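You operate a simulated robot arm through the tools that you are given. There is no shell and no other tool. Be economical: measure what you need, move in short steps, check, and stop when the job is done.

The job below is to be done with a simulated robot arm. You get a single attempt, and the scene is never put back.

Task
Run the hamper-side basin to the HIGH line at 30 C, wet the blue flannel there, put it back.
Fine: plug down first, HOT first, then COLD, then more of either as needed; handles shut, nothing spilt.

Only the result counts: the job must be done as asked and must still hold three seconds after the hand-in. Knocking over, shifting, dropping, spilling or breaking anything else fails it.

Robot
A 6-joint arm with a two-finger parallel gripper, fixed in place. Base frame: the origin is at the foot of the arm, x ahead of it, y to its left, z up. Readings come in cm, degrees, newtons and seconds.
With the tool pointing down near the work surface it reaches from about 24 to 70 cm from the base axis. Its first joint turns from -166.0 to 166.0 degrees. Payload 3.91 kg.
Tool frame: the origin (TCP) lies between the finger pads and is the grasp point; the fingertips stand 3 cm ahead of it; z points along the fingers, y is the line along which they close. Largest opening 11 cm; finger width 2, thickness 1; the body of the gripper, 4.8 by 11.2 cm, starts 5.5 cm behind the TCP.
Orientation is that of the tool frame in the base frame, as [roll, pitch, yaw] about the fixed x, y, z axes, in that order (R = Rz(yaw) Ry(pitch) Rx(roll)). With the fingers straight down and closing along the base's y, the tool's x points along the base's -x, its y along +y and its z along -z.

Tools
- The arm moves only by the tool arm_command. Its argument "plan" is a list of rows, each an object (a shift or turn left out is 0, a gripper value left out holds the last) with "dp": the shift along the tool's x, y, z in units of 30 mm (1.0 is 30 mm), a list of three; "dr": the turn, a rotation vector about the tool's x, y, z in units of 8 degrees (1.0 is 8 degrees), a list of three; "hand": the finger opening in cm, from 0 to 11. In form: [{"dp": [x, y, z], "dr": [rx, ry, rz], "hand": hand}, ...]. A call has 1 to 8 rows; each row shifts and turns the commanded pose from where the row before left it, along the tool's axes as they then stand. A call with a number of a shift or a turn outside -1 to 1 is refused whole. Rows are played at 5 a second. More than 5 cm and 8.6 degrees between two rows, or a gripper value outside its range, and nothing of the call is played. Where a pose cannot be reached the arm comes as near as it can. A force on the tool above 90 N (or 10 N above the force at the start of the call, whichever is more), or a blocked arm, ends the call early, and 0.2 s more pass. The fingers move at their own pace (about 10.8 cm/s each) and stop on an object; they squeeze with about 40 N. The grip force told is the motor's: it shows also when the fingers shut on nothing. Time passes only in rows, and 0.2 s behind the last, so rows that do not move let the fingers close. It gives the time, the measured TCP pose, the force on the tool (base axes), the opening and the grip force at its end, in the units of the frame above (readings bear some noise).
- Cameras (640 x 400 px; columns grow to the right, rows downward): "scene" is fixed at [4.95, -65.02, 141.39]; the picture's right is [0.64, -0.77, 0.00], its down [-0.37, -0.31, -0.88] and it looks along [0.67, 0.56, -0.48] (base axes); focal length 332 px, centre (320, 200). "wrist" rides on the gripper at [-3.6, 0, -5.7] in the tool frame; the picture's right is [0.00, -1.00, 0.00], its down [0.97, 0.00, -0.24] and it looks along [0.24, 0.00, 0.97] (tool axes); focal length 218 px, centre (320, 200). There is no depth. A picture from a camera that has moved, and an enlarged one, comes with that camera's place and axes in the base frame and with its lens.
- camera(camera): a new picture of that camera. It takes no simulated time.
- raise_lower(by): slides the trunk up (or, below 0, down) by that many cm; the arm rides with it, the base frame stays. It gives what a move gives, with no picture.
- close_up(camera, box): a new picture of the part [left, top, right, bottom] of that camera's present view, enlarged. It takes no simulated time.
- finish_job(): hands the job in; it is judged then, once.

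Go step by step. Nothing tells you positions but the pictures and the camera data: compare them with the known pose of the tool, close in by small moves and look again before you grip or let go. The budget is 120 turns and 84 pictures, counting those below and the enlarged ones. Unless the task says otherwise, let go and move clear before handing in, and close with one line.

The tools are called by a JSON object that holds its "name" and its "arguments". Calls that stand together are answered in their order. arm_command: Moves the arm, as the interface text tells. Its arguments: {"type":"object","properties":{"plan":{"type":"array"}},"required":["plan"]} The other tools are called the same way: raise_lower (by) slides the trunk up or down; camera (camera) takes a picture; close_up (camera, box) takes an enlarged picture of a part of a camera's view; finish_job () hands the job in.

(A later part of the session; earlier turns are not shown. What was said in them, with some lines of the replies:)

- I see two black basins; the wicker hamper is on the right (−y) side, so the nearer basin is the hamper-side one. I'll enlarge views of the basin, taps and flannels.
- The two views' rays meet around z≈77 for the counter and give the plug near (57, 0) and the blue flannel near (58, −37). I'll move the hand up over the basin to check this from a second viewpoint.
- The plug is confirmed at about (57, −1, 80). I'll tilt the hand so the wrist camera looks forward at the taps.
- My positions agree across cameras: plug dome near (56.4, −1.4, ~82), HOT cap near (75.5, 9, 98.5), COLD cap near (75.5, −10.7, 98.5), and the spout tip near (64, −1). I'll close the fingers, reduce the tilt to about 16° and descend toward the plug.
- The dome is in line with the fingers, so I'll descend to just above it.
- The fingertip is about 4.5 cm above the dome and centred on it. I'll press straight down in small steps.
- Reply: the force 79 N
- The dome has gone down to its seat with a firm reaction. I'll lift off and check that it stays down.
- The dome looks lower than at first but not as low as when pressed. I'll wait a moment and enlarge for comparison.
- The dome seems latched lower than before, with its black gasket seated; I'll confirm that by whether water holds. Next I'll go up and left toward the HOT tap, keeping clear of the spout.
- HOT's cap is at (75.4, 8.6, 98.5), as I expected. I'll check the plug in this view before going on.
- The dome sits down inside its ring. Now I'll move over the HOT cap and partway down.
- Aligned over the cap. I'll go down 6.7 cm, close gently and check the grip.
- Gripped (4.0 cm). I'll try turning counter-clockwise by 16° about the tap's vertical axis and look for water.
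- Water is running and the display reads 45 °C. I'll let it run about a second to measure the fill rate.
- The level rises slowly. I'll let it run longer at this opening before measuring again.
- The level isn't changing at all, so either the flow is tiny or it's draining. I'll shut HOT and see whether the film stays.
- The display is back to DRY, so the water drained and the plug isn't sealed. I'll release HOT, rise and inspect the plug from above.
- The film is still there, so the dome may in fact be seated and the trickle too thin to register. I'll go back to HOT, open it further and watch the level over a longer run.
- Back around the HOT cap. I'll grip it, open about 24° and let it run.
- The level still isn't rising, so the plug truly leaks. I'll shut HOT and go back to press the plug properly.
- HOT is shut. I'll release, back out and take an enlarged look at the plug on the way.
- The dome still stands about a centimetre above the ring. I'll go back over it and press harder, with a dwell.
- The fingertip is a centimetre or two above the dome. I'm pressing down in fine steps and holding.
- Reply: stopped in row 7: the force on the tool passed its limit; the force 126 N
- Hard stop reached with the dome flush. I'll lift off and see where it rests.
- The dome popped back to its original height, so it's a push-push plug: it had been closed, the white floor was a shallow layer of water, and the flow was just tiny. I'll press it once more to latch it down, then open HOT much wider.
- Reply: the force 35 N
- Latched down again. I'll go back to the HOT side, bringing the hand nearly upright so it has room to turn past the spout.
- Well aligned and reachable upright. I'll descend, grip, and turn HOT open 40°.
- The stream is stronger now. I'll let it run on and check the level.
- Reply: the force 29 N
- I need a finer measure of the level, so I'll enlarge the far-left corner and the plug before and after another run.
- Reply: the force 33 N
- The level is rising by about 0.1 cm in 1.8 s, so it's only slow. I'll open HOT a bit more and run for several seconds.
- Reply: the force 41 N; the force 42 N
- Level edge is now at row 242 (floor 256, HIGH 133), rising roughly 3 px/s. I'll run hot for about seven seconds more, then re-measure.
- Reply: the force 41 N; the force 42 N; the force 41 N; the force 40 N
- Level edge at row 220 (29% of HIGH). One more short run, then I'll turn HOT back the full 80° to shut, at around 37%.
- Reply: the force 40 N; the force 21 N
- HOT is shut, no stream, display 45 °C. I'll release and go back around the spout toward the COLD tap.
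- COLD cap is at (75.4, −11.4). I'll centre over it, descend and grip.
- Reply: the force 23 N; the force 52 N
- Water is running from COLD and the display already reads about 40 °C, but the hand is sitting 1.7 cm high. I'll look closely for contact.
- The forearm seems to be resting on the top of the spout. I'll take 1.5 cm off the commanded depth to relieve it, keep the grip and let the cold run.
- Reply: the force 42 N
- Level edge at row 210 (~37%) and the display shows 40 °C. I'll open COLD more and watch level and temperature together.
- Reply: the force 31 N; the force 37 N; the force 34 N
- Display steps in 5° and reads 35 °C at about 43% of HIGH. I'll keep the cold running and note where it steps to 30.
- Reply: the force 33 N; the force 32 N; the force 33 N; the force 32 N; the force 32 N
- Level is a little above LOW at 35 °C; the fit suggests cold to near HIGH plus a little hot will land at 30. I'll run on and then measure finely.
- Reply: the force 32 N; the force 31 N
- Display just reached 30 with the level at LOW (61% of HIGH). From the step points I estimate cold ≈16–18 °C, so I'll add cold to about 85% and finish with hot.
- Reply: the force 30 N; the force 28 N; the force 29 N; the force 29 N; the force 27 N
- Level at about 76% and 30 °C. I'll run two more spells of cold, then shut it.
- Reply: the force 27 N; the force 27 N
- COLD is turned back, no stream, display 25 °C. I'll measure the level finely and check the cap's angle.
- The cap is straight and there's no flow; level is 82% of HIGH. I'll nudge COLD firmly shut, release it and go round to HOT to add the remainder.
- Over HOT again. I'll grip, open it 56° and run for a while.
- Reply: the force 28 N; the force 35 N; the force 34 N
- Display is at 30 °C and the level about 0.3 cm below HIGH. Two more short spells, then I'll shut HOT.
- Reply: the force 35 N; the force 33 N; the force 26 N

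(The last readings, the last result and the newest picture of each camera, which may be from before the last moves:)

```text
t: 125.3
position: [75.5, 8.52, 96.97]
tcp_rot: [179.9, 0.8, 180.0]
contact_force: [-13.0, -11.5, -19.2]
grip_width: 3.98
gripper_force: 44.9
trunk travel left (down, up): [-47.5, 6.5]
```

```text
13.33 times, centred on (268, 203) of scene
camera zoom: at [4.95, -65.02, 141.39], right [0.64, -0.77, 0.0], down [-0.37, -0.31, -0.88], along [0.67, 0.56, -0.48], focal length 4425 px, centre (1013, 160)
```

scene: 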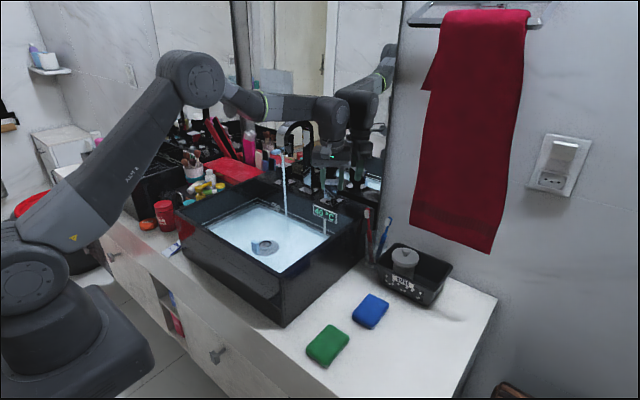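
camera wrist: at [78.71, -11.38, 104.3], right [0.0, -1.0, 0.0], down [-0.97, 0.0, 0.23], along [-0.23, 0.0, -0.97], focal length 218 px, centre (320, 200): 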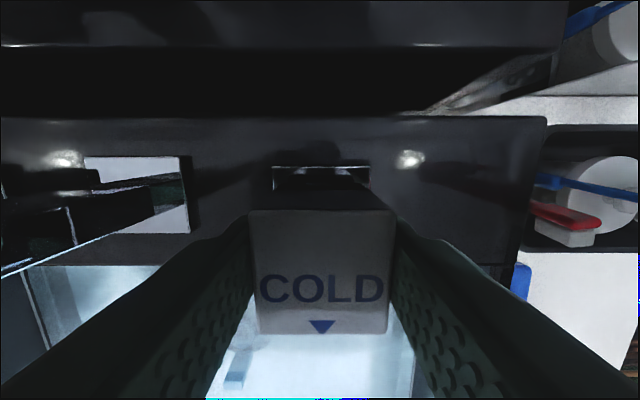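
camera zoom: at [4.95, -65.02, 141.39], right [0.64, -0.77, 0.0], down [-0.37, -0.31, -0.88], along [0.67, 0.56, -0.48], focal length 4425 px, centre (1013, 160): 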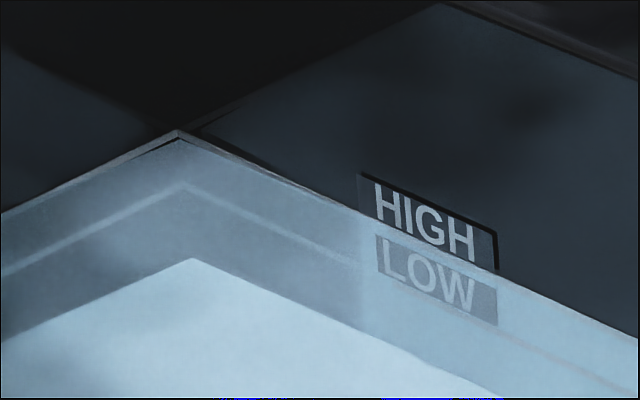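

HOT is shut with the level right at the HIGH line and the display at 30. Now I'll release and travel over to the blue flannel.

{"name": "arm_command", "arguments": {"plan": [{"hand": 7}, {"hand": 7}, {"dp": [0, 0, -0.95]}, {"dp": [0, 0, -0.95]}, {"dp": [0, 0, -0.95]}, {"dp": [0, 0, -0.95]}]}}

{"name": "arm_command", "arguments": {"plan": [{"dp": [0.96, 0, 0]}, {"dp": [0.96, 0, 0]}, {"dp": [0.96, 0, 0]}, {"dp": [0.96, 0, 0]}, {"dp": [0.96, 0, 0]}, {"dp": [0.96, 0, 0]}, {"dp": [0.96, 0, 0]}, {"dp": [0.96, 0, 0]}]}}

{"name": "arm_command", "arguments": {"plan": [{"dp": [0, -0.95, 0]}, {"dp": [0, -0.95, 0]}, {"dp": [0, -0.95, 0]}, {"dp": [0, -0.95, 0]}, {"dp": [0, -0.95, 0]}, {"dp": [0, -0.95, 0]}, {"dp": [0, -0.95, 0]}, {"dp": [0, -0.95, 0]}]}}

{"name": "arm_command", "arguments": {"plan": [{"dp": [-0.2, -0.95, 0]}, {"dp": [-0.2, -0.95, 0]}, {"dp": [-0.2, -0.95, 0]}, {"dp": [-0.2, -0.95, 0]}, {"dp": [-0.2, -0.95, 0]}, {"dp": [-0.2, -0.95, 0]}, {"dp": [-0.2, -0.95, 0]}, {"dp": [-0.2, -0.95, 0], "hand": 11}]}}

{"name": "camera", "arguments": {"camera": "wrist"}}

{"name": "close_up", "arguments": {"camera": "scene", "box": [220, 110, 400, 222]}}

```text
t: 126.7
position: [75.13, 8.7, 108.44]
tcp_rot: [180.0, 0.8, -179.9]
contact_force: [0.3, 0.6, -1.0]
grip_width: 6.96
gripper_force: 0.1
trunk travel left (down, up): [-47.5, 6.5]
```

```text
t: 128.5
position: [52.23, 8.82, 107.97]
tcp_rot: [179.9, 0.8, -180.0]
contact_force: [0.7, 0.3, 0.1]
grip_width: 6.99
gripper_force: 0.0
trunk travel left (down, up): [-47.5, 6.5]
```

```text
t: 130.3
position: [52.35, -14.07, 107.99]
tcp_rot: [179.9, 0.7, -180.0]
contact_force: [0.4, -0.2, -0.6]
grip_width: 7.0
gripper_force: 0.1
trunk travel left (down, up): [-47.5, 6.5]
```

```text
t: 132.1
position: [57.49, -37.11, 108.03]
tcp_rot: [179.9, 0.8, -179.9]
contact_force: [-0.4, -0.3, -0.3]
grip_width: 10.99
gripper_force: 0.1
trunk travel left (down, up): [-47.5, 6.5]
```

```text
15 pictures are left
camera wrist: at [60.77, -36.95, 113.74], right [0.0, -1.0, 0.0], down [-0.97, 0.0, 0.23], along [-0.23, 0.0, -0.97], focal length 218 px, centre (320, 200)
```

wrist: 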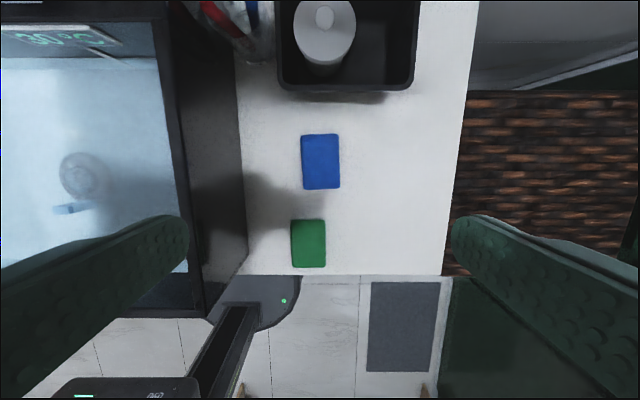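

```text
3.56 times, centred on (310, 166) of scene
camera zoom: at [4.95, -65.02, 141.39], right [0.64, -0.77, 0.0], down [-0.37, -0.31, -0.88], along [0.67, 0.56, -0.48], focal length 1180 px, centre (356, 321)
```

zoom: 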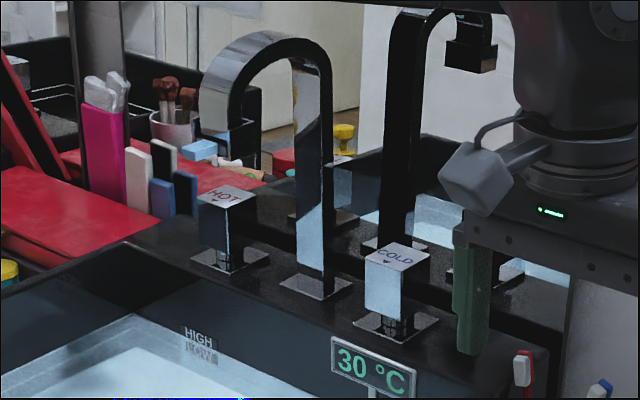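

Both taps are shut and the basin shows 30 °C at HIGH. The blue flannel is at about (58.8, −37.0), 6.5 × 9 cm and turned about 2.5°; I'll descend partway and re-check its height.

{"name": "arm_command", "arguments": {"plan": [{"dp": [-0.4, 0, 0], "dr": [0, 0, -0.32]}, {"dp": [0, 0, 1]}, {"dp": [0, 0, 1]}, {"dp": [0, 0, 1]}, {"dp": [0, 0, 1]}, {"dp": [0, 0, 1]}, {"dp": [0, 0, 1]}, {"dp": [0, 0, 0.5]}]}}

{"name": "camera", "arguments": {"camera": "wrist"}}

{"name": "close_up", "arguments": {"camera": "scene", "box": [320, 250, 420, 340]}}

```text
t: 133.9
position: [58.7, -36.69, 88.61]
tcp_rot: [-180.0, 0.9, -177.4]
contact_force: [-0.1, -0.1, -0.1]
grip_width: 11.01
gripper_force: 0.0
trunk travel left (down, up): [-47.5, 6.5]
```

```text
13 pictures are left
camera wrist: at [62.14, -36.54, 94.32], right [0.04, -1.0, 0.0], down [-0.97, -0.04, 0.23], along [-0.23, -0.01, -0.97], focal length 218 px, centre (320, 200)
```

wrist: 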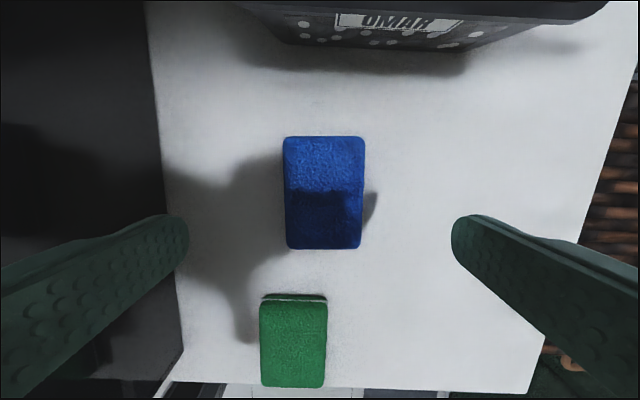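

```text
4.44 times, centred on (370, 295) of scene
camera zoom: at [4.95, -65.02, 141.39], right [0.64, -0.77, 0.0], down [-0.37, -0.31, -0.88], along [0.67, 0.56, -0.48], focal length 1475 px, centre (98, -222)
```

zoom: 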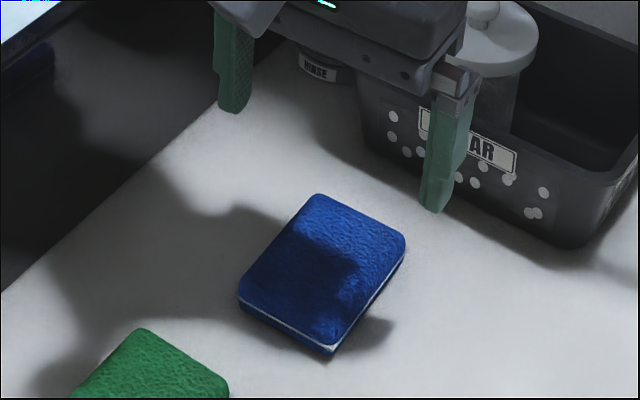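

Flannel centre is about (58.65, −37.0) with its top near z 76.5. I'll shift 0.3 cm and come down with fingers open to just above the counter.

{"name": "arm_command", "arguments": {"plan": [{"dp": [0, -0.1, 0.8]}, {"dp": [0, 0, 0.8]}, {"dp": [0, 0, 0.8]}, {"dp": [0, 0, 0.7]}]}}

{"name": "close_up", "arguments": {"camera": "scene", "box": [320, 250, 420, 340]}}

```text
t: 134.9
position: [58.86, -37.18, 79.21]
tcp_rot: [-179.9, 0.9, -177.4]
contact_force: [0.4, -0.9, 0.2]
grip_width: 10.97
gripper_force: 0.0
trunk travel left (down, up): [-47.5, 6.5]
```

```text
4.44 times, centred on (370, 295) of scene
camera zoom: at [4.95, -65.02, 141.39], right [0.64, -0.77, 0.0], down [-0.37, -0.31, -0.88], along [0.67, 0.56, -0.48], focal length 1475 px, centre (98, -222)
```

zoom: 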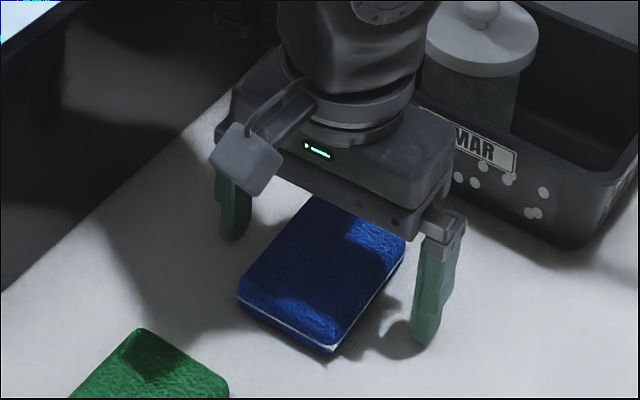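

The tips are still a little above the counter. I'll creep down in small steps watching the force.

{"name": "arm_command", "arguments": {"plan": [{"dp": [0, 0, 0.15]}, {"dp": [0, 0, 0.12]}, {"dp": [0, 0, 0.1]}]}}

{"name": "close_up", "arguments": {"camera": "scene", "box": [360, 285, 400, 325]}}

```text
t: 135.7
position: [58.69, -37.26, 79.12]
tcp_rot: [-179.7, 1.4, -177.4]
contact_force: [-3.9, -0.5, 58.4]
grip_width: 10.99
gripper_force: 0.0
trunk travel left (down, up): [-47.5, 6.5]
```

```text
10.00 times, centred on (380, 305) of scene
camera zoom: at [4.95, -65.02, 141.39], right [0.64, -0.77, 0.0], down [-0.37, -0.31, -0.88], along [0.67, 0.56, -0.48], focal length 3319 px, centre (-280, -850)
```

zoom: 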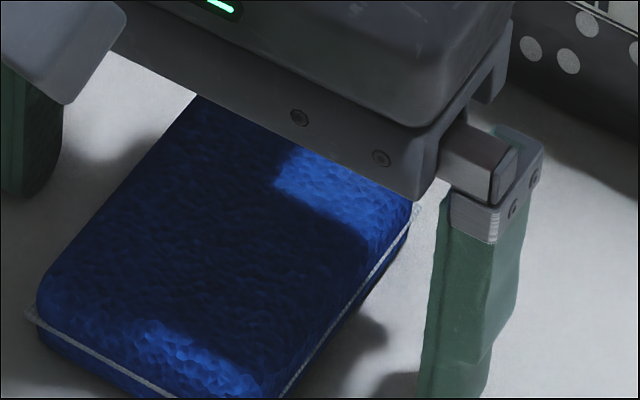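

The tips touched the counter (z≈76.1). I'll back off 0.4 cm, close on the flannel and check.

{"name": "arm_command", "arguments": {"plan": [{"dp": [0, 0, -0.46]}, {"hand": 8}, {"hand": 5}, {"hand": 5}, {"hand": 5}]}}

{"name": "arm_command", "arguments": {"plan": [{"dp": [0, 0, -0.5]}, {"dp": [0, 0, -1]}, {"dp": [0, 0, -1]}]}}

{"name": "camera", "arguments": {"camera": "wrist"}}

```text
t: 136.9
position: [58.7, -37.26, 79.6]
tcp_rot: [179.9, 0.8, -177.4]
contact_force: [0.3, 1.0, -0.3]
grip_width: 6.04
gripper_force: 40.2
trunk travel left (down, up): [-47.5, 6.5]
```

```text
t: 137.7
position: [58.66, -37.1, 87.34]
tcp_rot: [180.0, 0.8, -177.3]
contact_force: [0.8, -0.1, 0.3]
grip_width: 6.06
gripper_force: 40.2
trunk travel left (down, up): [-47.5, 6.5]
```

```text
9 pictures are left
camera wrist: at [62.17, -36.92, 92.91], right [0.04, -1.0, 0.0], down [-0.97, -0.04, 0.23], along [-0.23, -0.01, -0.97], focal length 218 px, centre (320, 200)
```

wrist: 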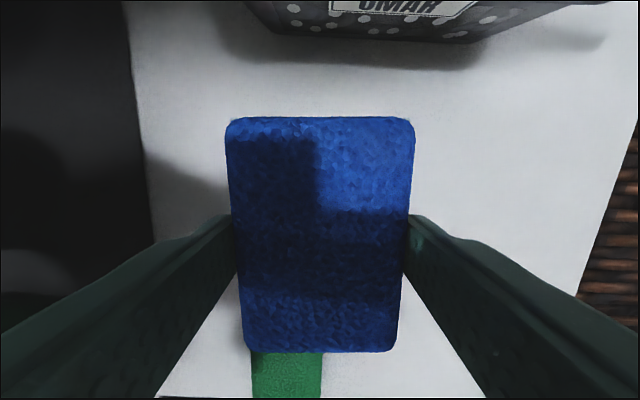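

The flannel is held (6.05 cm). I'll lift it over the rim and carry it over the right part of the basin, clear of the plug.

{"name": "arm_command", "arguments": {"plan": [{"dp": [0, 0, -1]}, {"dp": [0, 0, -1]}, {"dp": [0, 0, -1]}, {"dp": [0, 0, -1]}, {"dp": [0, 0, -1]}]}}

{"name": "arm_command", "arguments": {"plan": [{"dp": [0, 1, 0]}, {"dp": [0, 1, 0]}, {"dp": [0, 1, 0]}, {"dp": [0, 1, 0]}, {"dp": [0, 1, 0]}, {"dp": [0, 1, 0]}, {"dp": [0, 1, 0]}, {"dp": [0, 1, 0]}]}}

{"name": "arm_command", "arguments": {"plan": [{"dp": [0, 0.6, 0]}, {"dp": [0, 0, 1]}, {"dp": [0, 0, 1]}, {"dp": [0, 0, 1]}, {"dp": [0, 0, 0.9]}]}}

{"name": "close_up", "arguments": {"camera": "scene", "box": [210, 170, 370, 270]}}

```text
t: 138.9
position: [58.55, -37.31, 102.25]
tcp_rot: [180.0, 0.9, -177.4]
contact_force: [-0.3, -0.4, -0.8]
grip_width: 6.04
gripper_force: 40.1
trunk travel left (down, up): [-47.5, 6.5]
```

```text
t: 140.7
position: [57.39, -13.21, 102.24]
tcp_rot: [179.9, 0.8, -177.3]
contact_force: [-1.1, -0.1, -0.1]
grip_width: 6.05
gripper_force: 40.1
trunk travel left (down, up): [-47.5, 6.5]
```

```text
t: 141.9
position: [57.74, -11.39, 90.46]
tcp_rot: [-180.0, 0.8, -177.3]
contact_force: [0.3, -0.2, 0.4]
grip_width: 6.07
gripper_force: 40.3
trunk travel left (down, up): [-47.5, 6.5]
```

```text
4.00 times, centred on (290, 220) of scene
camera zoom: at [4.95, -65.02, 141.39], right [0.64, -0.77, 0.0], down [-0.37, -0.31, -0.88], along [0.67, 0.56, -0.48], focal length 1327 px, centre (440, 120)
```

zoom: 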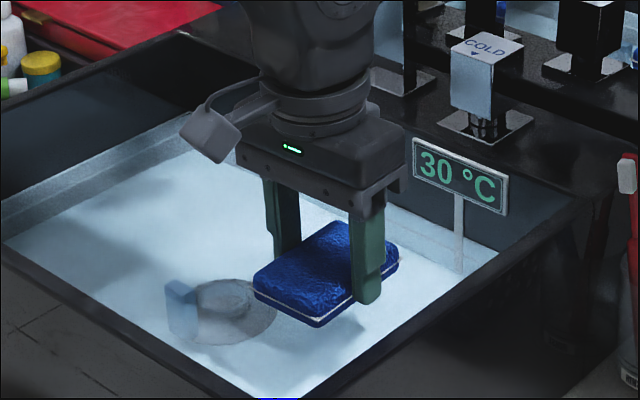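

Still 30 °C. I'll lower the flannel slowly into the water.

{"name": "arm_command", "arguments": {"plan": [{"dp": [0, 0, 0.4]}, {"dp": [0, 0, 0.4]}, {"dp": [0, 0, 0.4]}, {"dp": [0, 0, 0.3]}, {"dp": [0, 0, 0.2]}, {"dp": [0, 0, 0.2]}, {"dp": [0, 0, 0]}]}}

{"name": "close_up", "arguments": {"camera": "scene", "box": [230, 190, 350, 265]}}

```text
t: 143.5
position: [57.57, -11.3, 84.67]
tcp_rot: [180.0, 0.7, -177.4]
contact_force: [-0.4, 0.4, -0.5]
grip_width: 6.04
gripper_force: 39.7
trunk travel left (down, up): [-47.5, 6.5]
```

```text
5.33 times, centred on (290, 228) of scene
camera zoom: at [4.95, -65.02, 141.39], right [0.64, -0.77, 0.0], down [-0.37, -0.31, -0.88], along [0.67, 0.56, -0.48], focal length 1770 px, centre (480, 53)
```

zoom: 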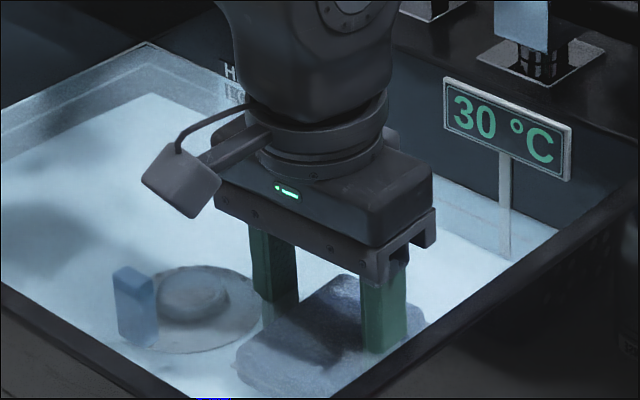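

The flannel is fully under water. I'll soak it briefly, raise it slowly and let it drip over the basin.

{"name": "arm_command", "arguments": {"plan": [{"dp": [0, 0, 0]}, {"dp": [0, 0, 0]}, {"dp": [0, 0, 0]}, {"dp": [0, 0, 0]}, {"dp": [0, 0, 0]}, {"dp": [0, 0, 0]}, {"dp": [0, 0, 0]}, {"dp": [0, 0, 0]}]}}

{"name": "arm_command", "arguments": {"plan": [{"dp": [0, 0, -0.3]}, {"dp": [0, 0, -0.3]}, {"dp": [0, 0, -0.3]}, {"dp": [0, 0, -0.4]}, {"dp": [0, 0, -0.5]}, {"dp": [0, 0, 0]}, {"dp": [0, 0, 0]}, {"dp": [0, 0, 0]}]}}

{"name": "arm_command", "arguments": {"plan": [{"dp": [0, 0, 0]}, {"dp": [0, 0, 0]}, {"dp": [0, 0, 0]}, {"dp": [0, 0, 0]}, {"dp": [0, 0, 0]}, {"dp": [0, 0, 0]}, {"dp": [0, 0, 0]}, {"dp": [0, 0, 0]}]}}

{"name": "arm_command", "arguments": {"plan": [{"dp": [0, 0, 0]}, {"dp": [0, 0, 0]}, {"dp": [0, 0, 0]}, {"dp": [0, 0, 0]}, {"dp": [0, 0, 0]}, {"dp": [0, 0, 0]}, {"dp": [0, 0, 0]}, {"dp": [0, 0, 0]}]}}

{"name": "close_up", "arguments": {"camera": "scene", "box": [210, 170, 370, 270]}}

```text
t: 145.3
position: [57.62, -11.28, 84.69]
tcp_rot: [-180.0, 0.8, -177.5]
contact_force: [-0.3, -0.4, 0.3]
grip_width: 6.07
gripper_force: 40.0
trunk travel left (down, up): [-47.5, 6.5]
```

```text
t: 147.1
position: [57.53, -11.34, 90.26]
tcp_rot: [-180.0, 0.8, -177.4]
contact_force: [0.4, -0.1, -0.3]
grip_width: 6.06
gripper_force: 40.1
trunk travel left (down, up): [-47.5, 6.5]
```

```text
t: 148.9
position: [57.64, -11.29, 90.25]
tcp_rot: [180.0, 0.9, -177.4]
contact_force: [0.3, 0.4, -0.2]
grip_width: 6.04
gripper_force: 40.7
trunk travel left (down, up): [-47.5, 6.5]
```

```text
t: 150.7
position: [57.55, -11.34, 90.17]
tcp_rot: [-179.9, 0.8, -177.4]
contact_force: [0.2, 0.0, -0.8]
grip_width: 6.05
gripper_force: 40.2
trunk travel left (down, up): [-47.5, 6.5]
```

```text
4.00 times, centred on (290, 220) of scene
camera zoom: at [4.95, -65.02, 141.39], right [0.64, -0.77, 0.0], down [-0.37, -0.31, -0.88], along [0.67, 0.56, -0.48], focal length 1327 px, centre (440, 120)
```

zoom: 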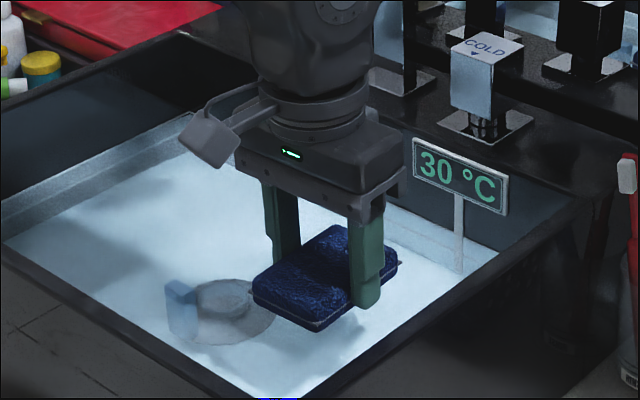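

The flannel is darker (wet) and not dripping, and the basin still shows 30 °C. I'll carry it back along the same path and come down just above its spot.

{"name": "arm_command", "arguments": {"plan": [{"dp": [0, 0, -0.9]}, {"dp": [0, 0, -0.9]}, {"dp": [0, 0, -0.9]}, {"dp": [0, 0, -0.9]}, {"dp": [0, 0, -0.43]}, {"dp": [0, 0, 0]}, {"dp": [0, 0, 0]}]}}

{"name": "arm_command", "arguments": {"plan": [{"dp": [0, -0.86, 0]}, {"dp": [0, -0.86, 0]}, {"dp": [0, -0.86, 0]}, {"dp": [0, -0.86, 0]}, {"dp": [0, -0.86, 0]}, {"dp": [0, -0.86, 0]}, {"dp": [0, -0.86, 0]}, {"dp": [0, -0.86, 0]}]}}

{"name": "arm_command", "arguments": {"plan": [{"dp": [0, -0.86, 0]}, {"dp": [0, -0.86, 0]}, {"dp": [0, 0, 1]}, {"dp": [0, 0, 1]}, {"dp": [0, 0, 1]}, {"dp": [0, 0, 1]}, {"dp": [0, 0, 1]}, {"dp": [0, 0, 0]}]}}

{"name": "camera", "arguments": {"camera": "wrist"}}

```text
t: 152.3
position: [57.17, -11.5, 102.33]
tcp_rot: [180.0, 0.8, -177.4]
contact_force: [-0.7, 0.4, -0.8]
grip_width: 6.07
gripper_force: 39.9
trunk travel left (down, up): [-47.5, 6.5]
```

```text
t: 154.1
position: [58.25, -32.07, 102.27]
tcp_rot: [179.8, 0.8, -177.3]
contact_force: [-0.4, 0.0, 0.4]
grip_width: 6.07
gripper_force: 39.8
trunk travel left (down, up): [-47.5, 6.5]
```

```text
t: 155.9
position: [58.67, -37.1, 87.1]
tcp_rot: [-179.9, 0.8, -177.4]
contact_force: [0.5, -0.8, -0.8]
grip_width: 6.07
gripper_force: 39.6
trunk travel left (down, up): [-47.5, 6.5]
```

```text
5 pictures are left
camera wrist: at [62.18, -36.88, 92.8], right [0.04, -1.0, 0.0], down [-0.97, -0.04, 0.23], along [-0.23, -0.01, -0.97], focal length 218 px, centre (320, 200)
```

wrist: 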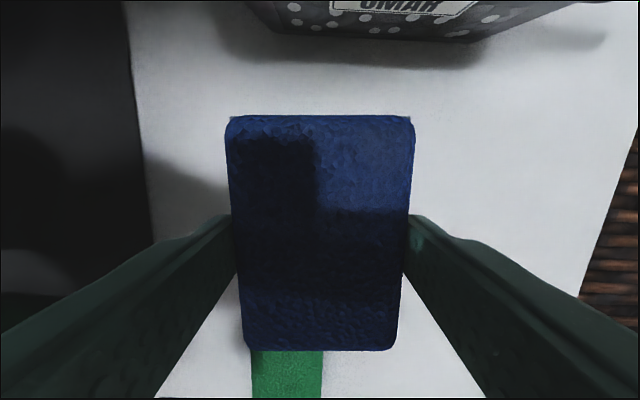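

Position matches the view at pick-up. I'll lower it to the counter, open and lift clear.

{"name": "arm_command", "arguments": {"plan": [{"dp": [0, 0, 0.9]}, {"dp": [0, 0, 0.9]}, {"dp": [0, 0, 0.5]}, {"dp": [0, 0, 0.17]}, {"dp": [0, 0, 0]}]}}

{"name": "arm_command", "arguments": {"plan": [{"hand": 8}, {"hand": 10}, {"hand": 10}, {"dp": [0, 0, -0.5]}, {"dp": [0, 0, -1]}, {"dp": [0, 0, -1]}, {"dp": [0, 0, -1]}, {"dp": [0, 0, -1]}]}}

{"name": "camera", "arguments": {"camera": "wrist"}}

```text
t: 157.1
position: [58.74, -37.23, 79.82]
tcp_rot: [-179.9, 0.8, -177.4]
contact_force: [-0.7, 1.2, -1.1]
grip_width: 6.04
gripper_force: 40.1
trunk travel left (down, up): [-47.5, 6.5]
```

```text
t: 158.9
position: [58.57, -37.22, 93.32]
tcp_rot: [-179.9, 1.0, -177.4]
contact_force: [0.4, 1.0, -0.5]
grip_width: 10.0
gripper_force: 0.0
trunk travel left (down, up): [-47.5, 6.5]
```

```text
4 pictures are left
camera wrist: at [61.98, -37.02, 98.93], right [0.04, -1.0, 0.0], down [-0.97, -0.04, 0.23], along [-0.23, -0.01, -0.97], focal length 218 px, centre (320, 200)
```

wrist: 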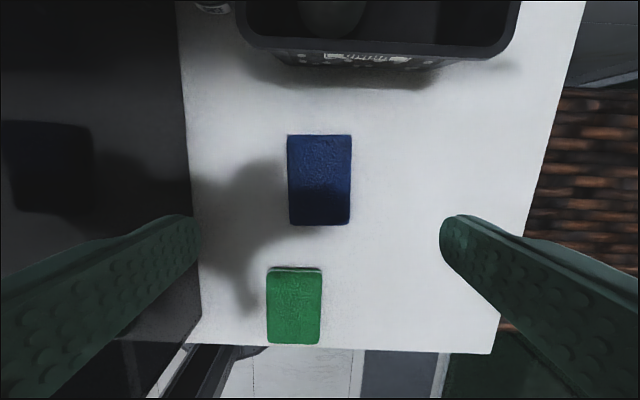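

The flannel is back on its spot, wet. I'll rise clear and make a final check of the basin and taps.

{"name": "arm_command", "arguments": {"plan": [{"dp": [0, 0, -1]}, {"dp": [0, 0, -1]}, {"dp": [0, 0, -1]}, {"dp": [0, 0, -1]}, {"dp": [0.5, 0, -1]}, {"dp": [0.5, 0, -1]}]}}

{"name": "camera", "arguments": {"camera": "scene"}}

{"name": "close_up", "arguments": {"camera": "scene", "box": [240, 170, 340, 230]}}

```text
t: 160.3
position: [55.27, -37.22, 111.22]
tcp_rot: [180.0, 0.8, -177.3]
contact_force: [0.2, -0.6, -0.7]
grip_width: 10.0
gripper_force: 0.1
trunk travel left (down, up): [-47.5, 6.5]
```

```text
3 pictures are left
```

scene: 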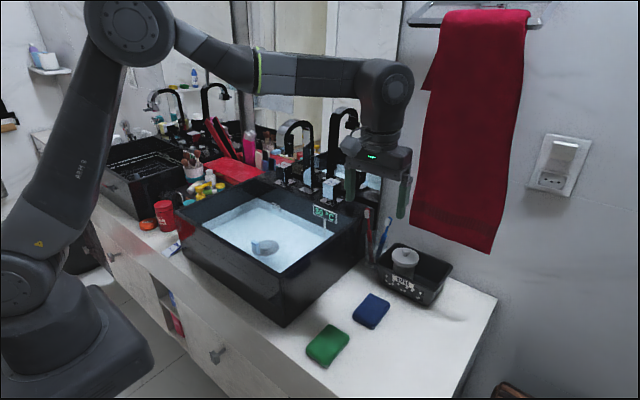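

```text
6.40 times, centred on (290, 200) of scene
camera zoom: at [4.95, -65.02, 141.39], right [0.64, -0.77, 0.0], down [-0.37, -0.31, -0.88], along [0.67, 0.56, -0.48], focal length 2124 px, centre (512, 200)
```

zoom: 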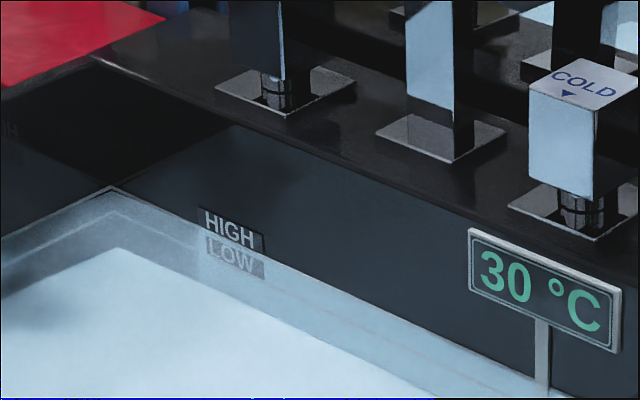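

The basin is at the HIGH line, the display reads 30 °C, both handles are shut, and the wet blue flannel is back in place with the hand clear. I'm handing in.

{"name": "finish_job", "arguments": {}}

```text
The job is handed in.
```

The hamper-side basin is within about 0.15 cm of the HIGH line and reads 30 °C on a display that moves in 5° steps; both handles are shut, the wet blue flannel is back on its spot, and I saw no spills, but an early plug mix-up let a little hot water run off down the drain before the real fill.
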